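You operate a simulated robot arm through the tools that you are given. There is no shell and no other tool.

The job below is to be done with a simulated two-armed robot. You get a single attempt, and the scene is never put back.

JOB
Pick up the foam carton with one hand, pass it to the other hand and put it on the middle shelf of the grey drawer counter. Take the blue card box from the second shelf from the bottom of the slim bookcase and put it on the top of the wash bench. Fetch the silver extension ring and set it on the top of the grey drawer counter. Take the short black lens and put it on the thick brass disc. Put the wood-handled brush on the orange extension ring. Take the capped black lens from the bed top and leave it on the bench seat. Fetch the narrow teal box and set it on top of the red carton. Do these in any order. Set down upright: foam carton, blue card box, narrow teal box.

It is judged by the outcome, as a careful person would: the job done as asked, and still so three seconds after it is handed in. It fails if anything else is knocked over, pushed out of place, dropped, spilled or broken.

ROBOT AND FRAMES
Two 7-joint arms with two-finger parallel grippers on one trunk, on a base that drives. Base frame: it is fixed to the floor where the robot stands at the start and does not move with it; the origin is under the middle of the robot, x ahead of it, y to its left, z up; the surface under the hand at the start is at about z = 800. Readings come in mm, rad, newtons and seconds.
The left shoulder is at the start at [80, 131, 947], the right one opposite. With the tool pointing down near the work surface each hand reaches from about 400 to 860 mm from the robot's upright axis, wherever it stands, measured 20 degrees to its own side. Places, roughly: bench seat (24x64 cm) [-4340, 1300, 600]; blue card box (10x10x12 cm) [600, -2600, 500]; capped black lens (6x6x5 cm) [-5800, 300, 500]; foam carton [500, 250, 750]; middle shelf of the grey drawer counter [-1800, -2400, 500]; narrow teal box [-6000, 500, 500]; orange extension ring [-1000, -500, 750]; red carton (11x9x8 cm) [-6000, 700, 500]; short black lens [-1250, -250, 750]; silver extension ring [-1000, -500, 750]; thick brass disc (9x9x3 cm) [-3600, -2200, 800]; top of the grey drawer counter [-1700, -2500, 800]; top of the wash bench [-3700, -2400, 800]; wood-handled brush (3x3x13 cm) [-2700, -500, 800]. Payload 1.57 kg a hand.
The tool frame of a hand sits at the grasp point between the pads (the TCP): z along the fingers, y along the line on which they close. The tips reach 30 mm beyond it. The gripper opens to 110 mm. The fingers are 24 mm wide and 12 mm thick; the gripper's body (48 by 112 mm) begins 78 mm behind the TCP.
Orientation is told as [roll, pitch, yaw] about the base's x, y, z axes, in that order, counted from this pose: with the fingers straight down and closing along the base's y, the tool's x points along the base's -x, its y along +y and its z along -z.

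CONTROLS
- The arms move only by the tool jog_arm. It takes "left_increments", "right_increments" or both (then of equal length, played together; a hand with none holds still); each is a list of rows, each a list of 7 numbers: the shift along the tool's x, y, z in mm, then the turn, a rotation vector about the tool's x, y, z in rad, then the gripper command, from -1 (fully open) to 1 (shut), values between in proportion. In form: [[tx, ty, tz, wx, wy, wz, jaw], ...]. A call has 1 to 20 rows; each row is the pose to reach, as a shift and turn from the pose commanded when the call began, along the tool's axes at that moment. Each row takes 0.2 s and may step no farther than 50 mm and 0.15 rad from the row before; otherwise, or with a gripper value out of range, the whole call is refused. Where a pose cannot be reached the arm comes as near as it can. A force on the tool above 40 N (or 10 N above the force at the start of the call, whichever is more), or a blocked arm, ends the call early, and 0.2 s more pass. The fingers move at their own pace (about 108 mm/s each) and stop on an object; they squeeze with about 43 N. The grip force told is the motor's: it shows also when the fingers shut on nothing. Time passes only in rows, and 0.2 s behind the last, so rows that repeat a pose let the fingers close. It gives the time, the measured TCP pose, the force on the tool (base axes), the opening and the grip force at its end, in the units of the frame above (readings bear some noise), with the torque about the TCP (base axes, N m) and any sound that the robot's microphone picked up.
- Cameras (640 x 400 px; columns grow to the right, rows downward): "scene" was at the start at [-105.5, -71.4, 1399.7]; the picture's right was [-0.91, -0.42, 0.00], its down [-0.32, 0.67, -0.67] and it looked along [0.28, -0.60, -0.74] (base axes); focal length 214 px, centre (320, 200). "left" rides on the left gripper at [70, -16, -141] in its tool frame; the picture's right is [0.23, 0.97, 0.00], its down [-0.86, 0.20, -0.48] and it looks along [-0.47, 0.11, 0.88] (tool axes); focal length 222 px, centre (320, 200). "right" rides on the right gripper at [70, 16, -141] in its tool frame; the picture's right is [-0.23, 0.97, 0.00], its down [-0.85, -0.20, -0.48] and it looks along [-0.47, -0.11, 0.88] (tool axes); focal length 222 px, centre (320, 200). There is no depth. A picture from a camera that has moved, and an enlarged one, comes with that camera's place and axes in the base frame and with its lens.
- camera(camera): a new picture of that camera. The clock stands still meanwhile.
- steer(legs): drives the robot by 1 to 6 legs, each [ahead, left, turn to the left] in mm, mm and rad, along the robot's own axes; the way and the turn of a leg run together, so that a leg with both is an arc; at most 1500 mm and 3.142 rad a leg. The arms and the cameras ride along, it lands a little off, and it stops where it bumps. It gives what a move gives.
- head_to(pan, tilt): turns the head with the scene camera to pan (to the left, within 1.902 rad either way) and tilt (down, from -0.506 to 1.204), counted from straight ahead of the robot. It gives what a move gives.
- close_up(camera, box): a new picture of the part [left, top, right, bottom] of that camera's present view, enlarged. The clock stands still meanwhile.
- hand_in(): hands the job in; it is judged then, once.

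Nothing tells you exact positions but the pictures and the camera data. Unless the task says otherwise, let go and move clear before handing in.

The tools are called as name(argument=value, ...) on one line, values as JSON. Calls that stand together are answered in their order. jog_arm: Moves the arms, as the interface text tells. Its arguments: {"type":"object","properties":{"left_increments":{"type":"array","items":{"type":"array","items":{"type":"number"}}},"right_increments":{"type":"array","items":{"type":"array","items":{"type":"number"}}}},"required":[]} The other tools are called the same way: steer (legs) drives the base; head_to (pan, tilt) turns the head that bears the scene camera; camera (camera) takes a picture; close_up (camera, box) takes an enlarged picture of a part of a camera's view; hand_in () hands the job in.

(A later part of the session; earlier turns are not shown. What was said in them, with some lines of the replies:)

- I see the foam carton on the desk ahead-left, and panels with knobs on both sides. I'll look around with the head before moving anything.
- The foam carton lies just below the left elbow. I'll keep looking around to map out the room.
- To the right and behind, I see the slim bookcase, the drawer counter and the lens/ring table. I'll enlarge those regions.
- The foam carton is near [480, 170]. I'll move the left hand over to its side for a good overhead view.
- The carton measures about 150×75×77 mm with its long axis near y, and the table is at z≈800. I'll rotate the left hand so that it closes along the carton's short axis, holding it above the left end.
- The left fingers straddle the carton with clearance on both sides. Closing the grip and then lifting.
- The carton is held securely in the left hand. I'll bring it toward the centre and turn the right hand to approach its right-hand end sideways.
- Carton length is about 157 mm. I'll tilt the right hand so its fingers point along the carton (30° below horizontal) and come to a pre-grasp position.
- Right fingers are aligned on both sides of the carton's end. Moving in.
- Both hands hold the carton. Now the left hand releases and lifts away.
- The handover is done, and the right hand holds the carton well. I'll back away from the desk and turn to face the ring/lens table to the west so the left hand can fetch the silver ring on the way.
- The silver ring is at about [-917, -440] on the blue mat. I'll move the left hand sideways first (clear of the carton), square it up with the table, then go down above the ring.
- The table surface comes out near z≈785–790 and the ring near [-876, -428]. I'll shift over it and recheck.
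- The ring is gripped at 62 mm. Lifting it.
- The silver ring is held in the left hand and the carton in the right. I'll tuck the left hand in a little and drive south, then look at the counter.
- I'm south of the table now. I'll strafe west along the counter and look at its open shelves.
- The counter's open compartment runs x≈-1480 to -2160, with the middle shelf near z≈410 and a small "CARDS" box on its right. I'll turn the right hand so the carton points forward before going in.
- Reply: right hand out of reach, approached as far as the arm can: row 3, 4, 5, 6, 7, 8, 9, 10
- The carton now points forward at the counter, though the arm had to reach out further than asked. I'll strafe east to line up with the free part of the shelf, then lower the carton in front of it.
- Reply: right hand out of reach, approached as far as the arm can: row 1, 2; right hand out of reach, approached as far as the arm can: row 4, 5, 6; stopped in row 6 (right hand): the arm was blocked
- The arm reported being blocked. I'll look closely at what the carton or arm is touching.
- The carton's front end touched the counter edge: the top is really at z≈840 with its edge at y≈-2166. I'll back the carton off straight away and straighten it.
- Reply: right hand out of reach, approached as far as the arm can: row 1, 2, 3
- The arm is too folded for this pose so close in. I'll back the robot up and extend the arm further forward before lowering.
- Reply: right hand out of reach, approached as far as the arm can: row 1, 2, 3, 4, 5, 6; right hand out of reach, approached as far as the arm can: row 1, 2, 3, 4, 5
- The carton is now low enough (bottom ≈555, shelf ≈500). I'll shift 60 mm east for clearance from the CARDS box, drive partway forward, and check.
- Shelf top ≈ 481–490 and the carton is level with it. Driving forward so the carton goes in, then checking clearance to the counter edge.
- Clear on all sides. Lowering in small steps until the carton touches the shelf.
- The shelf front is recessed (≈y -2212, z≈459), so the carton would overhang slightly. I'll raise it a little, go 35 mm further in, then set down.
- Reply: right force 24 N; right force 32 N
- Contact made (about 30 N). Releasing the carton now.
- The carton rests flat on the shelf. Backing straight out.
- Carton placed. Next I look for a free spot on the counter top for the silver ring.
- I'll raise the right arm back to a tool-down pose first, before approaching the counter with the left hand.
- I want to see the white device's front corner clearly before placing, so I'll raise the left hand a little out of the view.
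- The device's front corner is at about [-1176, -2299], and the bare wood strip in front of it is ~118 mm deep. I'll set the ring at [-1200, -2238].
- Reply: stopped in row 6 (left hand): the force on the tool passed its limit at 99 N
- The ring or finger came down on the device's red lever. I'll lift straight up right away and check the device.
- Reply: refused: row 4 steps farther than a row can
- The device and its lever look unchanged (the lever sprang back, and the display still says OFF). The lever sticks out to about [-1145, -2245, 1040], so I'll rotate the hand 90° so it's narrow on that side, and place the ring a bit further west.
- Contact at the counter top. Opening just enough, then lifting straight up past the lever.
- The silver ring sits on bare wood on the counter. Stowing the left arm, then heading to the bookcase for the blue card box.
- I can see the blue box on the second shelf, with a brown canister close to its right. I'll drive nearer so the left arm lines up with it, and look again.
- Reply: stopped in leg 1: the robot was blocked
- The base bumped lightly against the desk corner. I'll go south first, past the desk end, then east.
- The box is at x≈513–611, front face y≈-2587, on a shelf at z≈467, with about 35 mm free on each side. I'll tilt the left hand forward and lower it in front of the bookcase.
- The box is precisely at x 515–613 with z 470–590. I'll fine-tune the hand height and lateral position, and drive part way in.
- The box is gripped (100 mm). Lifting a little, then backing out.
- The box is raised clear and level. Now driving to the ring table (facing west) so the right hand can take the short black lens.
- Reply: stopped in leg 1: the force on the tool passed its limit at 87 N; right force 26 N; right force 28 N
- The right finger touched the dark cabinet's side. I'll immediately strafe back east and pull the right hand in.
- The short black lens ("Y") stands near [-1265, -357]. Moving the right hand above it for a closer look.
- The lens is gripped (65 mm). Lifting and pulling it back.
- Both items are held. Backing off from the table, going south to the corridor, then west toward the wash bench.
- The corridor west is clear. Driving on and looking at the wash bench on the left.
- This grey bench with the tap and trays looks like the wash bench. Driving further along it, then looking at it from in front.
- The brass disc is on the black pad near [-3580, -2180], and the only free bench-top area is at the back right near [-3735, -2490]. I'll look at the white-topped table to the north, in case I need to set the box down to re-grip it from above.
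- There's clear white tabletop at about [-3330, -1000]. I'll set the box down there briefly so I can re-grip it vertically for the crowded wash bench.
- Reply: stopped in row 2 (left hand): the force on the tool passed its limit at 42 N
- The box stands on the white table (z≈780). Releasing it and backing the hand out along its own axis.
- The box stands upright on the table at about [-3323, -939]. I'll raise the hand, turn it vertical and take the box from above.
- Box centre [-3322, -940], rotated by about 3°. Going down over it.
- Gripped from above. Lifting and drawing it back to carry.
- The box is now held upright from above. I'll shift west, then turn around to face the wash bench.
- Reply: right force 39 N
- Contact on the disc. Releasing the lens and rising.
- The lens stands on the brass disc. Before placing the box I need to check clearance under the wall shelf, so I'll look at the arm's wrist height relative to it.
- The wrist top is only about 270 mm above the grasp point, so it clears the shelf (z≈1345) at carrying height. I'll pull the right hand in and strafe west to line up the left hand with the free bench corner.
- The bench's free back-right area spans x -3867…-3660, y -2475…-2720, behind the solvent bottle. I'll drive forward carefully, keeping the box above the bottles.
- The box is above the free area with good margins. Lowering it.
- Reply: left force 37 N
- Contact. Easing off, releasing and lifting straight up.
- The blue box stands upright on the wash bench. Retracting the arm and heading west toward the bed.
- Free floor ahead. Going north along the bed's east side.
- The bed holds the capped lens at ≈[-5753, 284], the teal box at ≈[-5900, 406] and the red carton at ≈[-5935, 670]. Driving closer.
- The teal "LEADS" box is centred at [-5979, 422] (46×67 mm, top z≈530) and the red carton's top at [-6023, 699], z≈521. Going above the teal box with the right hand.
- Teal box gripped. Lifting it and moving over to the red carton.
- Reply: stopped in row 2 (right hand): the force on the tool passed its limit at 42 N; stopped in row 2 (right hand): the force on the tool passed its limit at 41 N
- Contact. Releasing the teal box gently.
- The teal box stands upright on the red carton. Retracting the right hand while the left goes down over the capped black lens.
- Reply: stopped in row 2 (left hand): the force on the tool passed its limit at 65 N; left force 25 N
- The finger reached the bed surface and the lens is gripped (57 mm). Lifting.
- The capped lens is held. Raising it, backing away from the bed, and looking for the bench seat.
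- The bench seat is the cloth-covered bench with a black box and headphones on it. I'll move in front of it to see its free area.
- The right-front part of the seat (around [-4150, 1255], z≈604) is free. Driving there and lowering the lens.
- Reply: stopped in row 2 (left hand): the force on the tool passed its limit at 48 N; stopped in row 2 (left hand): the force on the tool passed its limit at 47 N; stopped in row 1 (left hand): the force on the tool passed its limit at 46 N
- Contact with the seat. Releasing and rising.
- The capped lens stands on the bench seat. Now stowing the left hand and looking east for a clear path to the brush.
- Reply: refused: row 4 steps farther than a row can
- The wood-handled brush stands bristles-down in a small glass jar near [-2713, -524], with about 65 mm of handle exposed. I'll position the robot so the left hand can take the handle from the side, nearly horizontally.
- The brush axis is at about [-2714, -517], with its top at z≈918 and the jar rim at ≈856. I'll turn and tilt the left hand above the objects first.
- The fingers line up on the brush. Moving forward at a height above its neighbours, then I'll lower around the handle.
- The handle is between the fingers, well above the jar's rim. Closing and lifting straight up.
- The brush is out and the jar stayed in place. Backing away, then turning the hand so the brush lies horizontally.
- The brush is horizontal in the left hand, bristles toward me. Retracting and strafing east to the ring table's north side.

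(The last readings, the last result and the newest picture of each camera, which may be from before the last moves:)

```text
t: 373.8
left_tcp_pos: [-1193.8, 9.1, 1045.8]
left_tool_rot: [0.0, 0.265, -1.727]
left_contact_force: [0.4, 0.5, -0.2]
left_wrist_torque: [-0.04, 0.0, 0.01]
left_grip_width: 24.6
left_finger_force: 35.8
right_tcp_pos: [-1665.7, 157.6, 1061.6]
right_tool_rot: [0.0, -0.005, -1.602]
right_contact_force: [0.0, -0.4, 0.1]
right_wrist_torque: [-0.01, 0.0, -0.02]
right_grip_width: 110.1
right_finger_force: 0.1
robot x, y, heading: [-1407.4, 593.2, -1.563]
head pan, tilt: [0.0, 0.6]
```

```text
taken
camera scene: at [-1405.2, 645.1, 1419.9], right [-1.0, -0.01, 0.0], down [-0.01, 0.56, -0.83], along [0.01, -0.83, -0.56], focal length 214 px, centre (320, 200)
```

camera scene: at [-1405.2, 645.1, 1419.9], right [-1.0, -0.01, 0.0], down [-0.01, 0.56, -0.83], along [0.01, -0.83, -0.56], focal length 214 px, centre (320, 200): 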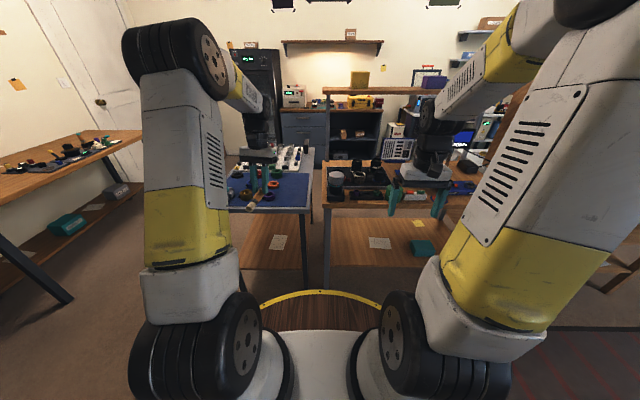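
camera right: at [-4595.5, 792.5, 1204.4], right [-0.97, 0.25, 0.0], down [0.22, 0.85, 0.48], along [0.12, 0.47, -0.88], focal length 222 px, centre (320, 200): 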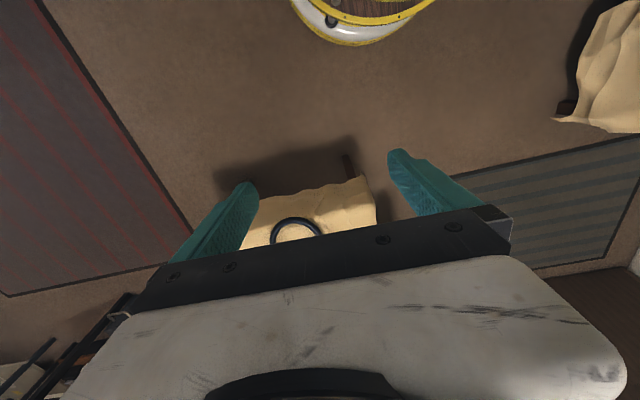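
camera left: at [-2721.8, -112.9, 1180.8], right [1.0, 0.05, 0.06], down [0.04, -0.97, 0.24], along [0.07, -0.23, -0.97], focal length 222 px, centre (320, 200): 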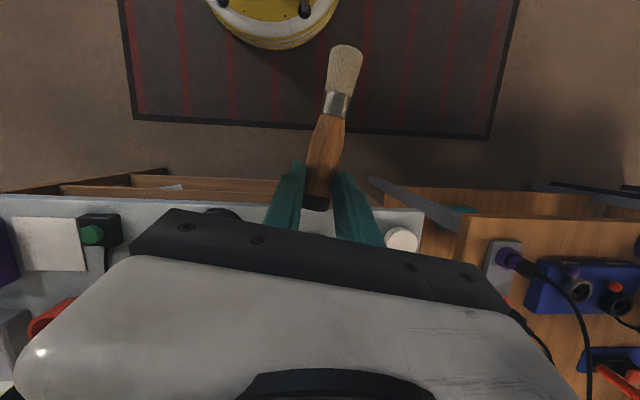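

steer(legs=[[0, 60, -0.008], [435, 0, 0]])

jog_arm(left_increments=[[0, 0, 0, 0.0208, 0, -0.0758, 1], [0, 0, 0, 0.0415, 0, -0.1515, 1]])

camera(camera="left")

camera(camera="scene")

```text
t: 376.9
left_tcp_pos: [-1132.0, -421.8, 1046.1]
left_tool_rot: [0.0, 0.265, -1.73]
left_contact_force: [-0.7, 0.4, -0.8]
left_wrist_torque: [-0.01, -0.01, 0.0]
left_grip_width: 24.3
left_finger_force: 36.4
right_tcp_pos: [-1604.0, -272.9, 1062.2]
right_tool_rot: [-0.001, -0.006, -1.605]
right_contact_force: [-0.5, 0.8, -0.4]
right_wrist_torque: [0.0, 0.0, 0.01]
right_grip_width: 109.8
right_finger_force: 0.1
robot x, y, heading: [-1343.5, 163.5, -1.565]
head pan, tilt: [0.0, 0.6]
```

```text
t: 377.6
left_tcp_pos: [-1132.4, -422.1, 1046.7]
left_tool_rot: [0.0, 0.266, -1.571]
left_contact_force: [0.3, -0.2, -0.4]
left_wrist_torque: [-0.02, 0.0, 0.01]
left_grip_width: 24.6
left_finger_force: 36.6
right_tcp_pos: [-1605.0, -273.1, 1062.2]
right_tool_rot: [0.0, -0.005, -1.607]
right_contact_force: [-0.5, -0.4, 0.4]
right_wrist_torque: [0.01, 0.03, 0.04]
right_grip_width: 110.1
right_finger_force: 0.1
robot x, y, heading: [-1341.9, 162.3, -1.567]
head pan, tilt: [0.0, 0.6]
```

```text
taken
camera left: at [-1148.3, -391.2, 1201.4], right [0.97, 0.22, 0.06], down [0.2, -0.95, 0.24], along [0.11, -0.22, -0.97], focal length 222 px, centre (320, 200)
```

left: 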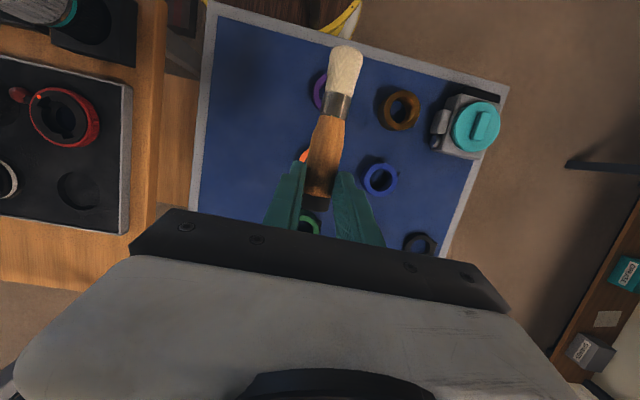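

```text
taken
camera scene: at [-1342.9, 214.3, 1419.8], right [-1.0, -0.01, 0.0], down [0.0, 0.57, -0.82], along [0.01, -0.82, -0.57], focal length 214 px, centre (320, 200)
```

scene: 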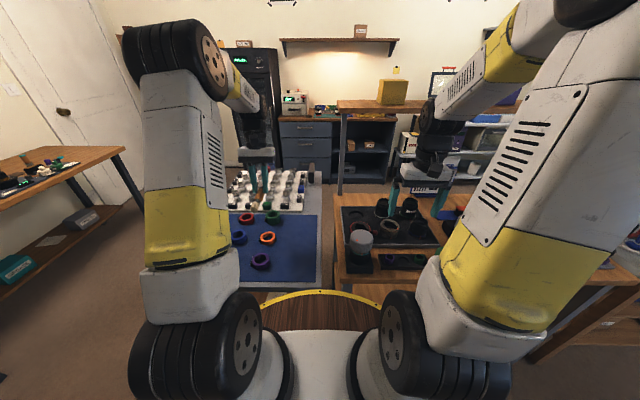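

close_up(camera="scene", box=[220, 190, 330, 290])

close_up(camera="left", box=[240, 30, 420, 250])

```text
4.00 times, centred on (275, 240) of scene
camera zoom: at [-1342.9, 214.3, 1419.8], right [-1.0, -0.01, 0.0], down [0.0, 0.57, -0.82], along [0.01, -0.82, -0.57], focal length 858 px, centre (500, 40)
```

zoom: 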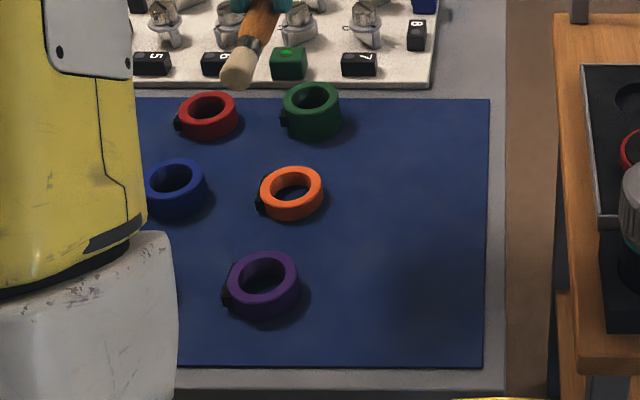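

```text
1.82 times, centred on (330, 140) of left
camera zoom: at [-1148.3, -391.2, 1201.4], right [0.97, 0.22, 0.06], down [0.2, -0.95, 0.24], along [0.11, -0.22, -0.97], focal length 404 px, centre (302, 309)
```

zoom: 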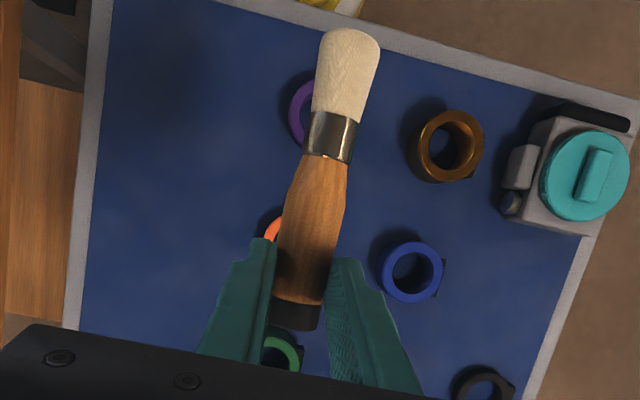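

jog_arm(left_increments=[[0, 40, 0, 0, 0, 0, 1], [0, 80, 0, 0, 0, 0, 1]])

close_up(camera="left", box=[160, 60, 380, 240])

```text
t: 378.1
left_tcp_pos: [-1054.4, -421.8, 1047.9]
left_tool_rot: [0.0, 0.267, -1.573]
left_contact_force: [-0.2, -0.3, 0.5]
left_wrist_torque: [0.02, -0.03, 0.0]
left_grip_width: 24.7
left_finger_force: 35.9
right_tcp_pos: [-1604.1, -273.1, 1061.3]
right_tool_rot: [-0.001, -0.005, -1.605]
right_contact_force: [-0.2, -0.8, -0.3]
right_wrist_torque: [-0.01, -0.02, -0.02]
right_grip_width: 110.2
right_finger_force: 0.1
robot x, y, heading: [-1344.0, 163.0, -1.561]
head pan, tilt: [0.0, 0.6]
```

```text
2.22 times, centred on (270, 150) of left
camera zoom: at [-1069.5, -390.9, 1202.0], right [0.97, 0.22, 0.06], down [0.2, -0.95, 0.24], along [0.11, -0.22, -0.97], focal length 494 px, centre (431, 311)
```

zoom: 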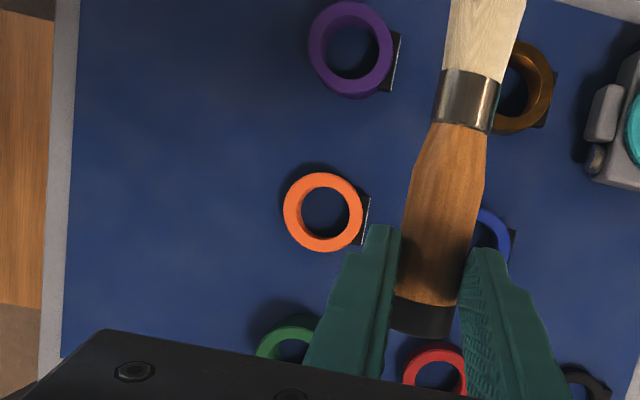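

The orange ring's centre is at [-1126, -421] (62 mm outside, 38 mm hole). I'll bring the brush's mid-length over the ring and lower it, lying across the ring along y.

jog_arm(left_increments=[[-24, -36, -6.5, 0, 0, 0, 1], [-47.7, -71.6, -13, 0, 0, 0, 1], [-58.8, -71.6, 27.5, 0, 0, 0, 1], [-69.9, -71.6, 68, 0, 0, 0, 1], [-81, -71.6, 108.5, 0, 0, 0, 1], [-92, -71.6, 149, 0, 0, 0, 1]])

camera(camera="left")

close_up(camera="scene", box=[220, 180, 330, 290])

```text
t: 379.6
left_tcp_pos: [-1124.3, -473.5, 878.5]
left_tool_rot: [0.0, 0.265, -1.573]
left_contact_force: [0.1, 0.2, -0.8]
left_wrist_torque: [-0.02, 0.02, -0.01]
left_grip_width: 24.4
left_finger_force: 36.0
right_tcp_pos: [-1603.5, -273.0, 1062.4]
right_tool_rot: [0.0, -0.004, -1.605]
right_contact_force: [-0.2, -0.1, 0.0]
right_wrist_torque: [-0.02, -0.02, 0.01]
right_grip_width: 110.1
right_finger_force: 0.1
robot x, y, heading: [-1345.6, 164.2, -1.564]
head pan, tilt: [0.0, 0.6]
```

```text
taken
camera left: at [-1140.9, -442.3, 1032.9], right [0.97, 0.22, 0.06], down [0.2, -0.95, 0.24], along [0.11, -0.22, -0.97], focal length 222 px, centre (320, 200)
```

left: 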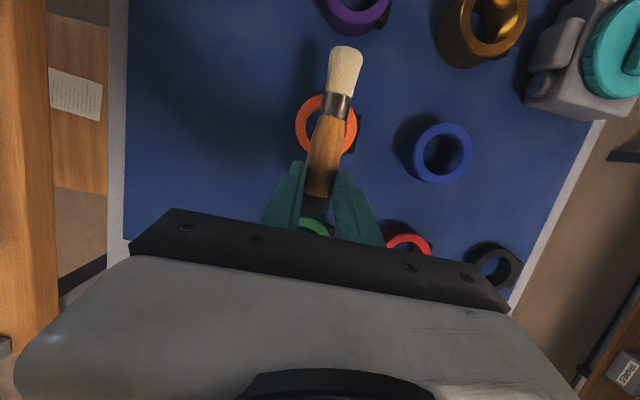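

```text
3.64 times, centred on (275, 235) of scene
camera zoom: at [-1343.0, 214.6, 1419.8], right [-1.0, -0.01, 0.0], down [0.0, 0.56, -0.83], along [0.01, -0.83, -0.56], focal length 780 px, centre (484, 73)
```

zoom: 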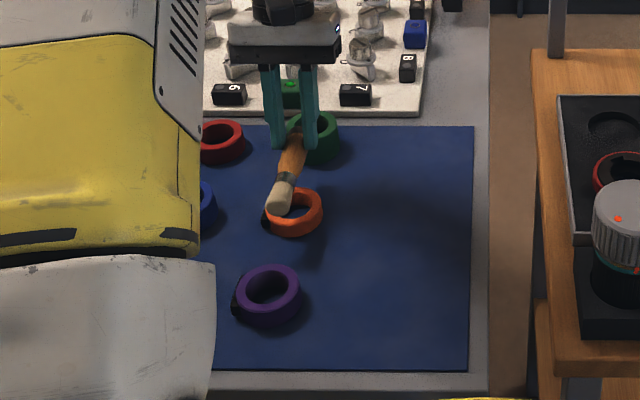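

close_up(camera="left", box=[260, 30, 400, 230])

```text
2.00 times, centred on (330, 130) of left
camera zoom: at [-1140.9, -442.3, 1032.9], right [0.97, 0.22, 0.06], down [0.2, -0.95, 0.24], along [0.11, -0.22, -0.97], focal length 444 px, centre (300, 340)
```

zoom: 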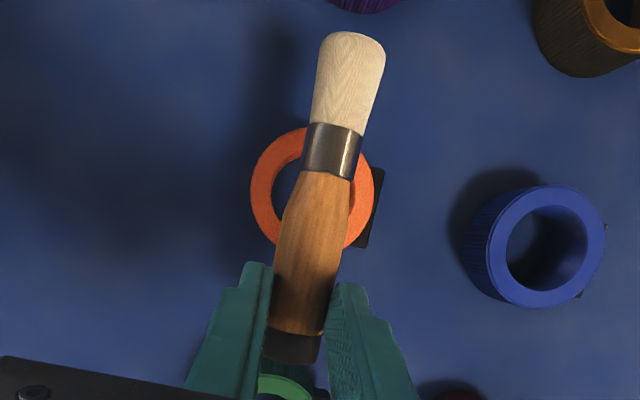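

Brush and ring are aligned. Lowering the last few centimetres in small steps.

jog_arm(left_increments=[[-4, 0, 14.5, 0, 0, 0, 1], [-8, 0, 29, 0, 0, 0, 1], [-9.8, 0, 35.7, 0, 0, 0, 1]])

close_up(camera="scene", box=[240, 200, 300, 260])

close_up(camera="left", box=[260, 30, 400, 230])

```text
t: 380.4
left_tcp_pos: [-1125.1, -474.1, 845.3]
left_tool_rot: [0.0, 0.261, -1.572]
left_contact_force: [-0.2, -0.9, 34.1]
left_wrist_torque: [0.65, 0.05, 0.08]
left_grip_width: 24.9
left_finger_force: 36.8
right_tcp_pos: [-1605.2, -271.9, 1061.6]
right_tool_rot: [0.001, -0.005, -1.606]
right_contact_force: [0.0, 1.2, 0.2]
right_wrist_torque: [0.02, 0.01, 0.03]
right_grip_width: 110.2
right_finger_force: 0.0
robot x, y, heading: [-1345.2, 165.7, -1.564]
head pan, tilt: [0.0, 0.6]
```

```text
6.67 times, centred on (270, 230) of scene
camera zoom: at [-1343.3, 215.4, 1419.8], right [-1.0, -0.01, 0.0], down [0.0, 0.56, -0.83], along [0.01, -0.83, -0.56], focal length 1430 px, centre (653, 0)
```

zoom: 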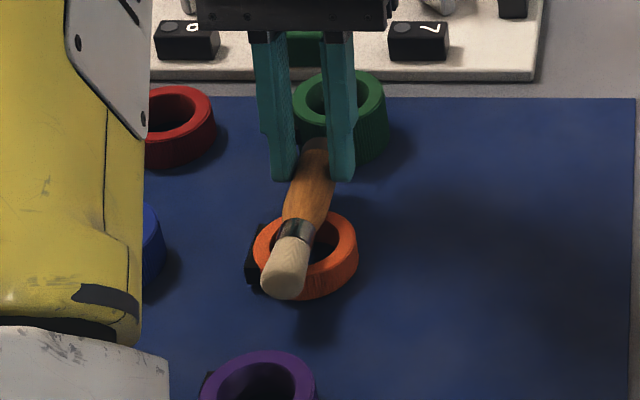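

```text
2.00 times, centred on (330, 130) of left
camera zoom: at [-1140.5, -441.5, 999.7], right [0.97, 0.22, 0.06], down [0.2, -0.95, 0.24], along [0.11, -0.22, -0.97], focal length 444 px, centre (300, 340)
```

zoom: 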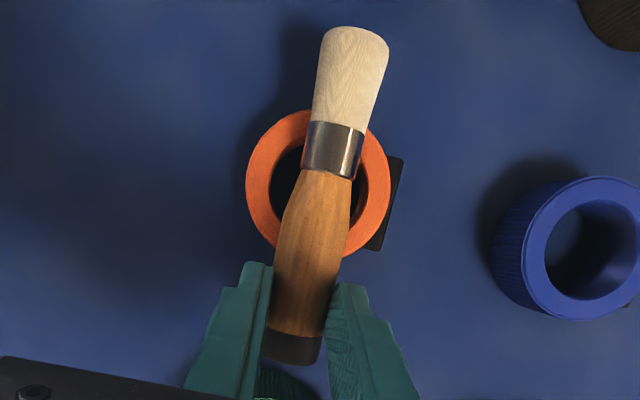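

The brush has touched the ring (34 N). I'll ease the pressure, then open the fingers just slightly and see whether it stays put.

jog_arm(left_increments=[[0.5, 0, -2, 0, 0, 0, 1], [0.8, 0, -3, 0, 0, 0, 1]])

close_up(camera="left", box=[260, 30, 400, 230])

```text
t: 380.9
left_tcp_pos: [-1124.3, -471.7, 844.4]
left_tool_rot: [-0.001, 0.265, -1.573]
left_contact_force: [-1.8, -7.3, 19.3]
left_wrist_torque: [0.04, 0.07, 0.03]
left_grip_width: 24.8
left_finger_force: 36.1
right_tcp_pos: [-1604.6, -272.4, 1062.4]
right_tool_rot: [-0.001, -0.007, -1.606]
right_contact_force: [0.5, 0.8, 0.3]
right_wrist_torque: [-0.01, 0.0, 0.0]
right_grip_width: 110.0
right_finger_force: 0.0
robot x, y, heading: [-1340.3, 163.1, -1.567]
head pan, tilt: [0.0, 0.6]
```

```text
2.00 times, centred on (330, 130) of left
camera zoom: at [-1140.3, -440.9, 999.7], right [0.97, 0.22, 0.06], down [0.2, -0.95, 0.24], along [0.11, -0.22, -0.97], focal length 444 px, centre (300, 340)
```

zoom: 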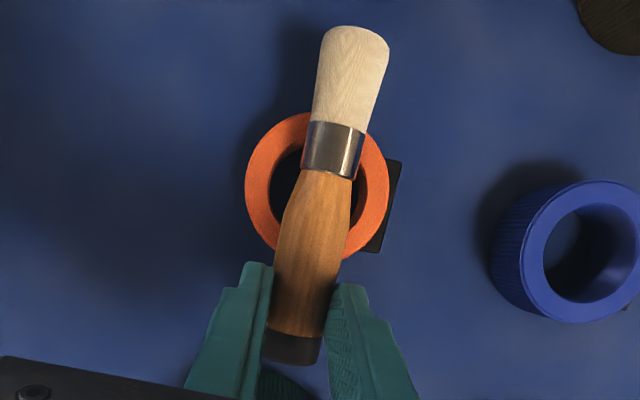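

jog_arm(left_increments=[[1.2, 0, -4.5, 0, 0, 0, 1], [1.2, 0, -4.5, 0, 0, 0, 0.53], [1.2, 0, -4.5, 0, 0, 0, 0.5], [1.2, 0, -4.5, 0, 0, 0, 0.47], [1.2, 0, -4.5, 0, 0, 0, 0.47]])

close_up(camera="left", box=[260, 30, 400, 230])

close_up(camera="scene", box=[240, 200, 300, 260])

```text
t: 382.1
left_tcp_pos: [-1123.0, -471.6, 850.2]
left_tool_rot: [0.0, 0.266, -1.573]
left_contact_force: [0.5, 0.6, 0.7]
left_wrist_torque: [-0.01, 0.0, 0.0]
left_grip_width: 29.2
left_finger_force: 0.1
right_tcp_pos: [-1604.5, -273.4, 1062.0]
right_tool_rot: [0.001, -0.005, -1.607]
right_contact_force: [-0.2, 0.2, 0.0]
right_wrist_torque: [-0.04, 0.02, 0.0]
right_grip_width: 109.8
right_finger_force: 0.0
robot x, y, heading: [-1345.8, 161.3, -1.562]
head pan, tilt: [0.0, 0.6]
```

```text
2.00 times, centred on (330, 130) of left
camera zoom: at [-1140.1, -441.0, 1004.1], right [0.97, 0.22, 0.06], down [0.2, -0.95, 0.24], along [0.11, -0.22, -0.97], focal length 444 px, centre (300, 340)
```

zoom: 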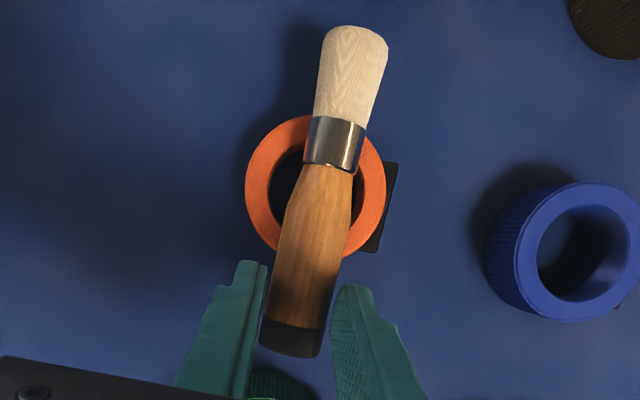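

```text
6.67 times, centred on (270, 230) of scene
camera zoom: at [-1342.9, 214.4, 1419.8], right [-1.0, -0.01, 0.0], down [0.0, 0.57, -0.82], along [0.01, -0.82, -0.57], focal length 1430 px, centre (653, 0)
```

zoom: 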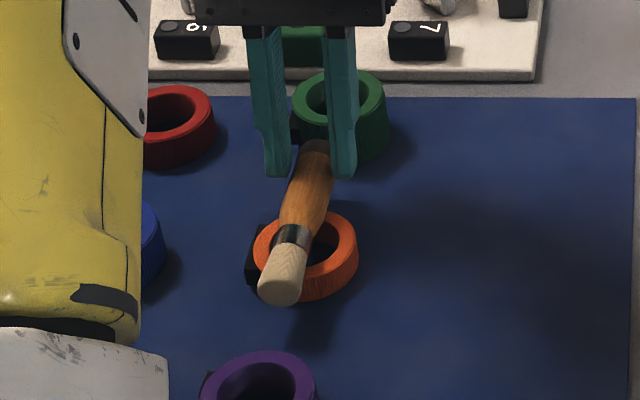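

The brush rests on the ring by itself. Opening wider and lifting the hand clear.

jog_arm(left_increments=[[0, 0, 0, 0, 0, 0, 0.3], [0, 0, 0, 0, 0, 0, 0.1], [0, 0, 0, 0, 0, 0, 0.1], [2.6, 0, -9.6, 0, 0, 0, 0.1], [7.9, 0, -29, 0, 0, 0, 0.1], [15.8, 0, -58, 0, 0, 0, 0.1], [26, 0, -96, 0, 0, 0, 0.1], [39, 0, -142, 0, 0, 0, 0.0]])

camera(camera="left")

close_up(camera="scene", box=[240, 200, 300, 260])

```text
t: 383.9
left_tcp_pos: [-1124.7, -471.3, 997.1]
left_tool_rot: [-0.001, 0.268, -1.573]
left_contact_force: [0.2, -0.1, 0.0]
left_wrist_torque: [0.03, 0.05, 0.0]
left_grip_width: 54.9
left_finger_force: 0.1
right_tcp_pos: [-1604.0, -272.1, 1061.1]
right_tool_rot: [0.0, -0.005, -1.604]
right_contact_force: [-0.4, -0.5, -0.4]
right_wrist_torque: [-0.04, -0.03, 0.02]
right_grip_width: 110.0
right_finger_force: 0.0
robot x, y, heading: [-1341.7, 164.5, -1.564]
head pan, tilt: [0.0, 0.6]
```

```text
taken
camera left: at [-1140.3, -441.5, 1152.5], right [0.97, 0.22, 0.06], down [0.2, -0.95, 0.24], along [0.11, -0.22, -0.97], focal length 222 px, centre (320, 200)
```

left: 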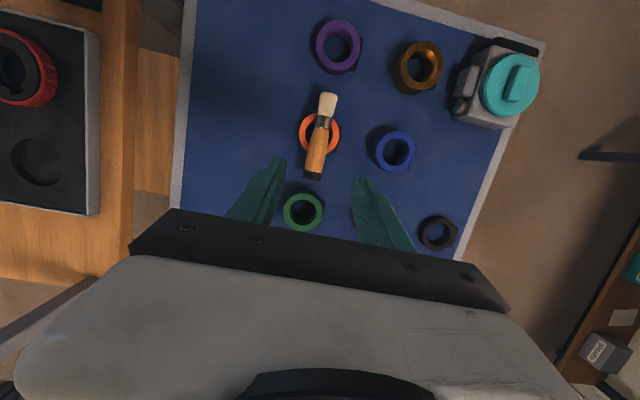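

```text
6.67 times, centred on (270, 230) of scene
camera zoom: at [-1342.8, 214.1, 1419.8], right [-1.0, -0.01, 0.0], down [0.0, 0.57, -0.82], along [0.01, -0.82, -0.57], focal length 1430 px, centre (653, 0)
```

zoom: 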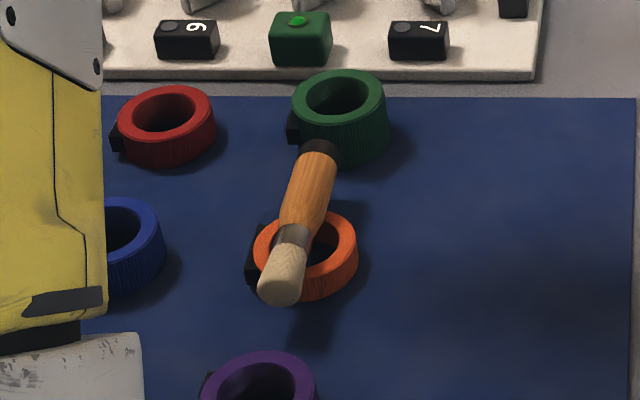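

close_up(camera="left", box=[270, 70, 370, 230])

jog_arm(left_increments=[[40, 0, -10, 0, 0, 0, -0.5], [80, 0, -20, 0, 0, 0, -1], [120, 0, -30, 0, 0, 0, -1], [160, 0, -40, 0, 0, 0, -1]])

close_up(camera="scene", box=[240, 200, 300, 260])

```text
2.50 times, centred on (320, 150) of left
camera zoom: at [-1140.3, -441.5, 1152.5], right [0.97, 0.22, 0.06], down [0.2, -0.95, 0.24], along [0.11, -0.22, -0.97], focal length 555 px, centre (320, 325)
```

zoom: 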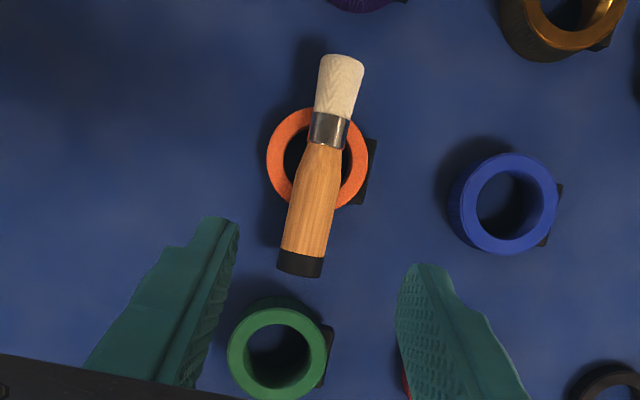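

```text
t: 384.9
left_tcp_pos: [-1126.7, -327.4, 1077.2]
left_tool_rot: [-0.001, 0.268, -1.572]
left_contact_force: [-0.4, -0.6, -0.8]
left_wrist_torque: [0.04, -0.02, 0.05]
left_grip_width: 109.9
left_finger_force: 0.1
right_tcp_pos: [-1605.4, -272.3, 1062.2]
right_tool_rot: [0.0, -0.003, -1.606]
right_contact_force: [-0.4, -0.4, -0.7]
right_wrist_torque: [0.08, 0.0, -0.02]
right_grip_width: 109.9
right_finger_force: 0.3
robot x, y, heading: [-1343.2, 158.5, -1.565]
head pan, tilt: [0.0, 0.6]
```

```text
6.67 times, centred on (270, 230) of scene
camera zoom: at [-1342.9, 213.9, 1419.9], right [-1.0, -0.01, 0.0], down [0.0, 0.57, -0.82], along [0.01, -0.82, -0.57], focal length 1430 px, centre (653, 0)
```

zoom: 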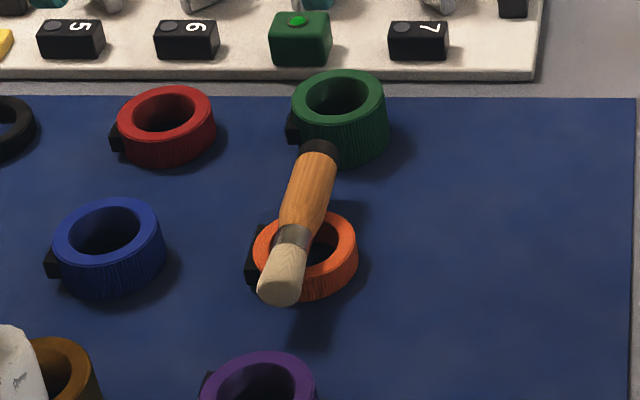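

The brush lies still across the orange ring. I'll check the counter area (device, ring, carton) from here before finishing.

close_up(camera="scene", box=[230, 60, 430, 180])

close_up(camera="scene", box=[270, 80, 350, 130])

```text
3.20 times, centred on (330, 120) of scene
camera zoom: at [-1342.9, 213.9, 1419.9], right [-1.0, -0.01, 0.0], down [0.0, 0.57, -0.82], along [0.01, -0.82, -0.57], focal length 686 px, centre (288, 456)
```

zoom: 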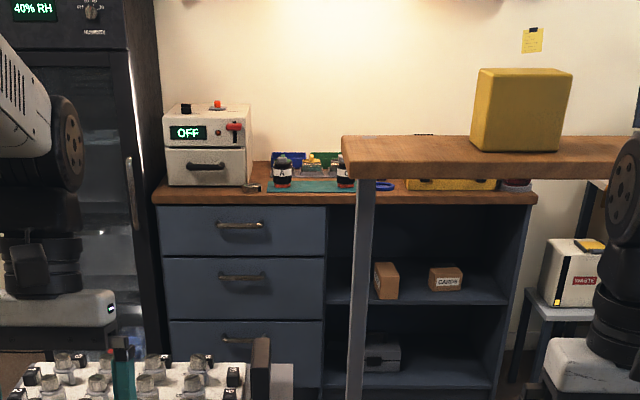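

```text
8.00 times, centred on (310, 105) of scene
camera zoom: at [-1342.9, 213.9, 1419.9], right [-1.0, -0.01, 0.0], down [0.0, 0.57, -0.82], along [0.01, -0.82, -0.57], focal length 1716 px, centre (400, 960)
```

zoom: 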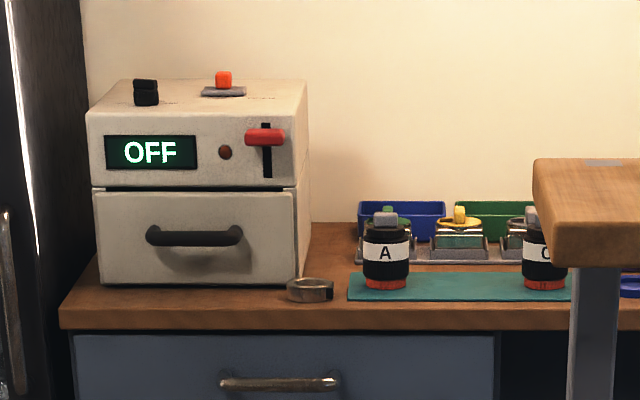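

Everything on the counter looks right (the device and lever are unchanged, the ring and carton are in place). I'll back away to be clear and check the brush once more.

steer(legs=[[-220, 0, 0]])

camera(camera="scene")

close_up(camera="scene", box=[225, 170, 325, 240])

```text
t: 386.6
left_tcp_pos: [-1127.3, -104.9, 1077.8]
left_tool_rot: [-0.001, 0.266, -1.571]
left_contact_force: [0.2, -0.3, -0.6]
left_wrist_torque: [-0.04, -0.01, -0.01]
left_grip_width: 110.0
left_finger_force: 0.0
right_tcp_pos: [-1604.5, -49.1, 1062.4]
right_tool_rot: [0.0, -0.006, -1.604]
right_contact_force: [0.8, -0.2, -0.1]
right_wrist_torque: [0.0, 0.01, -0.02]
right_grip_width: 109.8
right_finger_force: 0.1
robot x, y, heading: [-1343.6, 390.0, -1.564]
head pan, tilt: [0.0, 0.6]
```

```text
taken
camera scene: at [-1344.8, 437.7, 1419.8], right [-1.0, -0.01, 0.0], down [-0.01, 0.57, -0.82], along [0.01, -0.82, -0.57], focal length 214 px, centre (320, 200)
```

scene: 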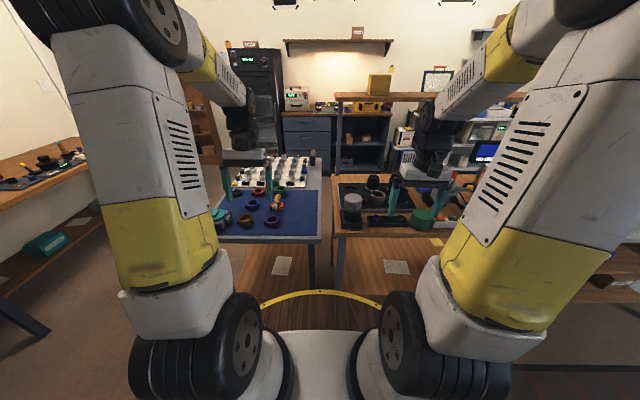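

```text
5.71 times, centred on (275, 205) of scene
camera zoom: at [-1344.8, 437.7, 1419.8], right [-1.0, -0.01, 0.0], down [-0.01, 0.57, -0.82], along [0.01, -0.82, -0.57], focal length 1226 px, centre (577, 171)
```

zoom: 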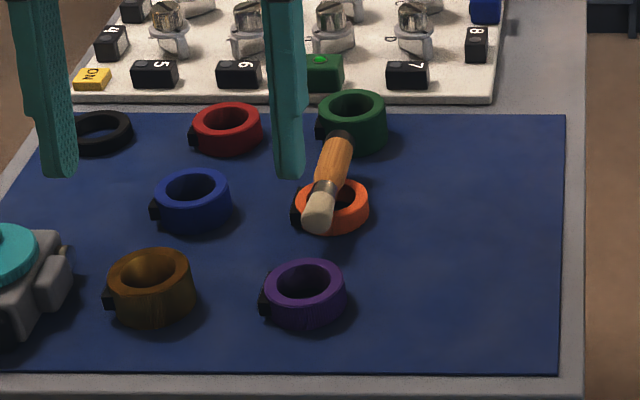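

All seven placements are done, the brush is still lying steady on the orange ring, and both hands are empty and clear. Handing in.

hand_in()

```text
The job is handed in.
```

All seven items are where you asked, and I've handed the job in. I checked each one by camera as I let go of it. At the end I re-checked only the brush, silver ring and foam carton.

| Item | Where it is now |
|---|---|
| Foam carton | Picked up with the left hand, passed to the right, upright on the middle shelf of the grey drawer counter |
| Blue card box | Upright on the wash bench top, at the back right behind the solvent bottle |
| Silver extension ring | On bare wood on the counter top, in front of the white device |
| Short black lens | On the thick brass disc |
| Wood-handled brush | Lying across the orange extension ring, so it rests on the rim rather than standing in the hole |
| Capped black lens | On the bench seat, on its clear right-hand end |
| Narrow teal box | Upright on top of the red carton |

Nothing fell over or was dropped, but the robot touched four things along the way:

- **White device on the counter:** the left hand pressed its red lever down while I was lowering the ring. The lever sprang back, and in the last picture it looks where it was at the start, with the display still reading OFF.
- **Dark cabinet by the bookcase:** the right gripper bumped its side while I was driving past. I pulled back at once. It looked unmoved, but I didn't measure it.
- **Counter edge:** the foam carton's front end touched it once while going in.
- **Desk corner:** the base bumped it lightly.

I also set the blue box down briefly on the white table to get a better grip on it, then moved it on to the wash bench.
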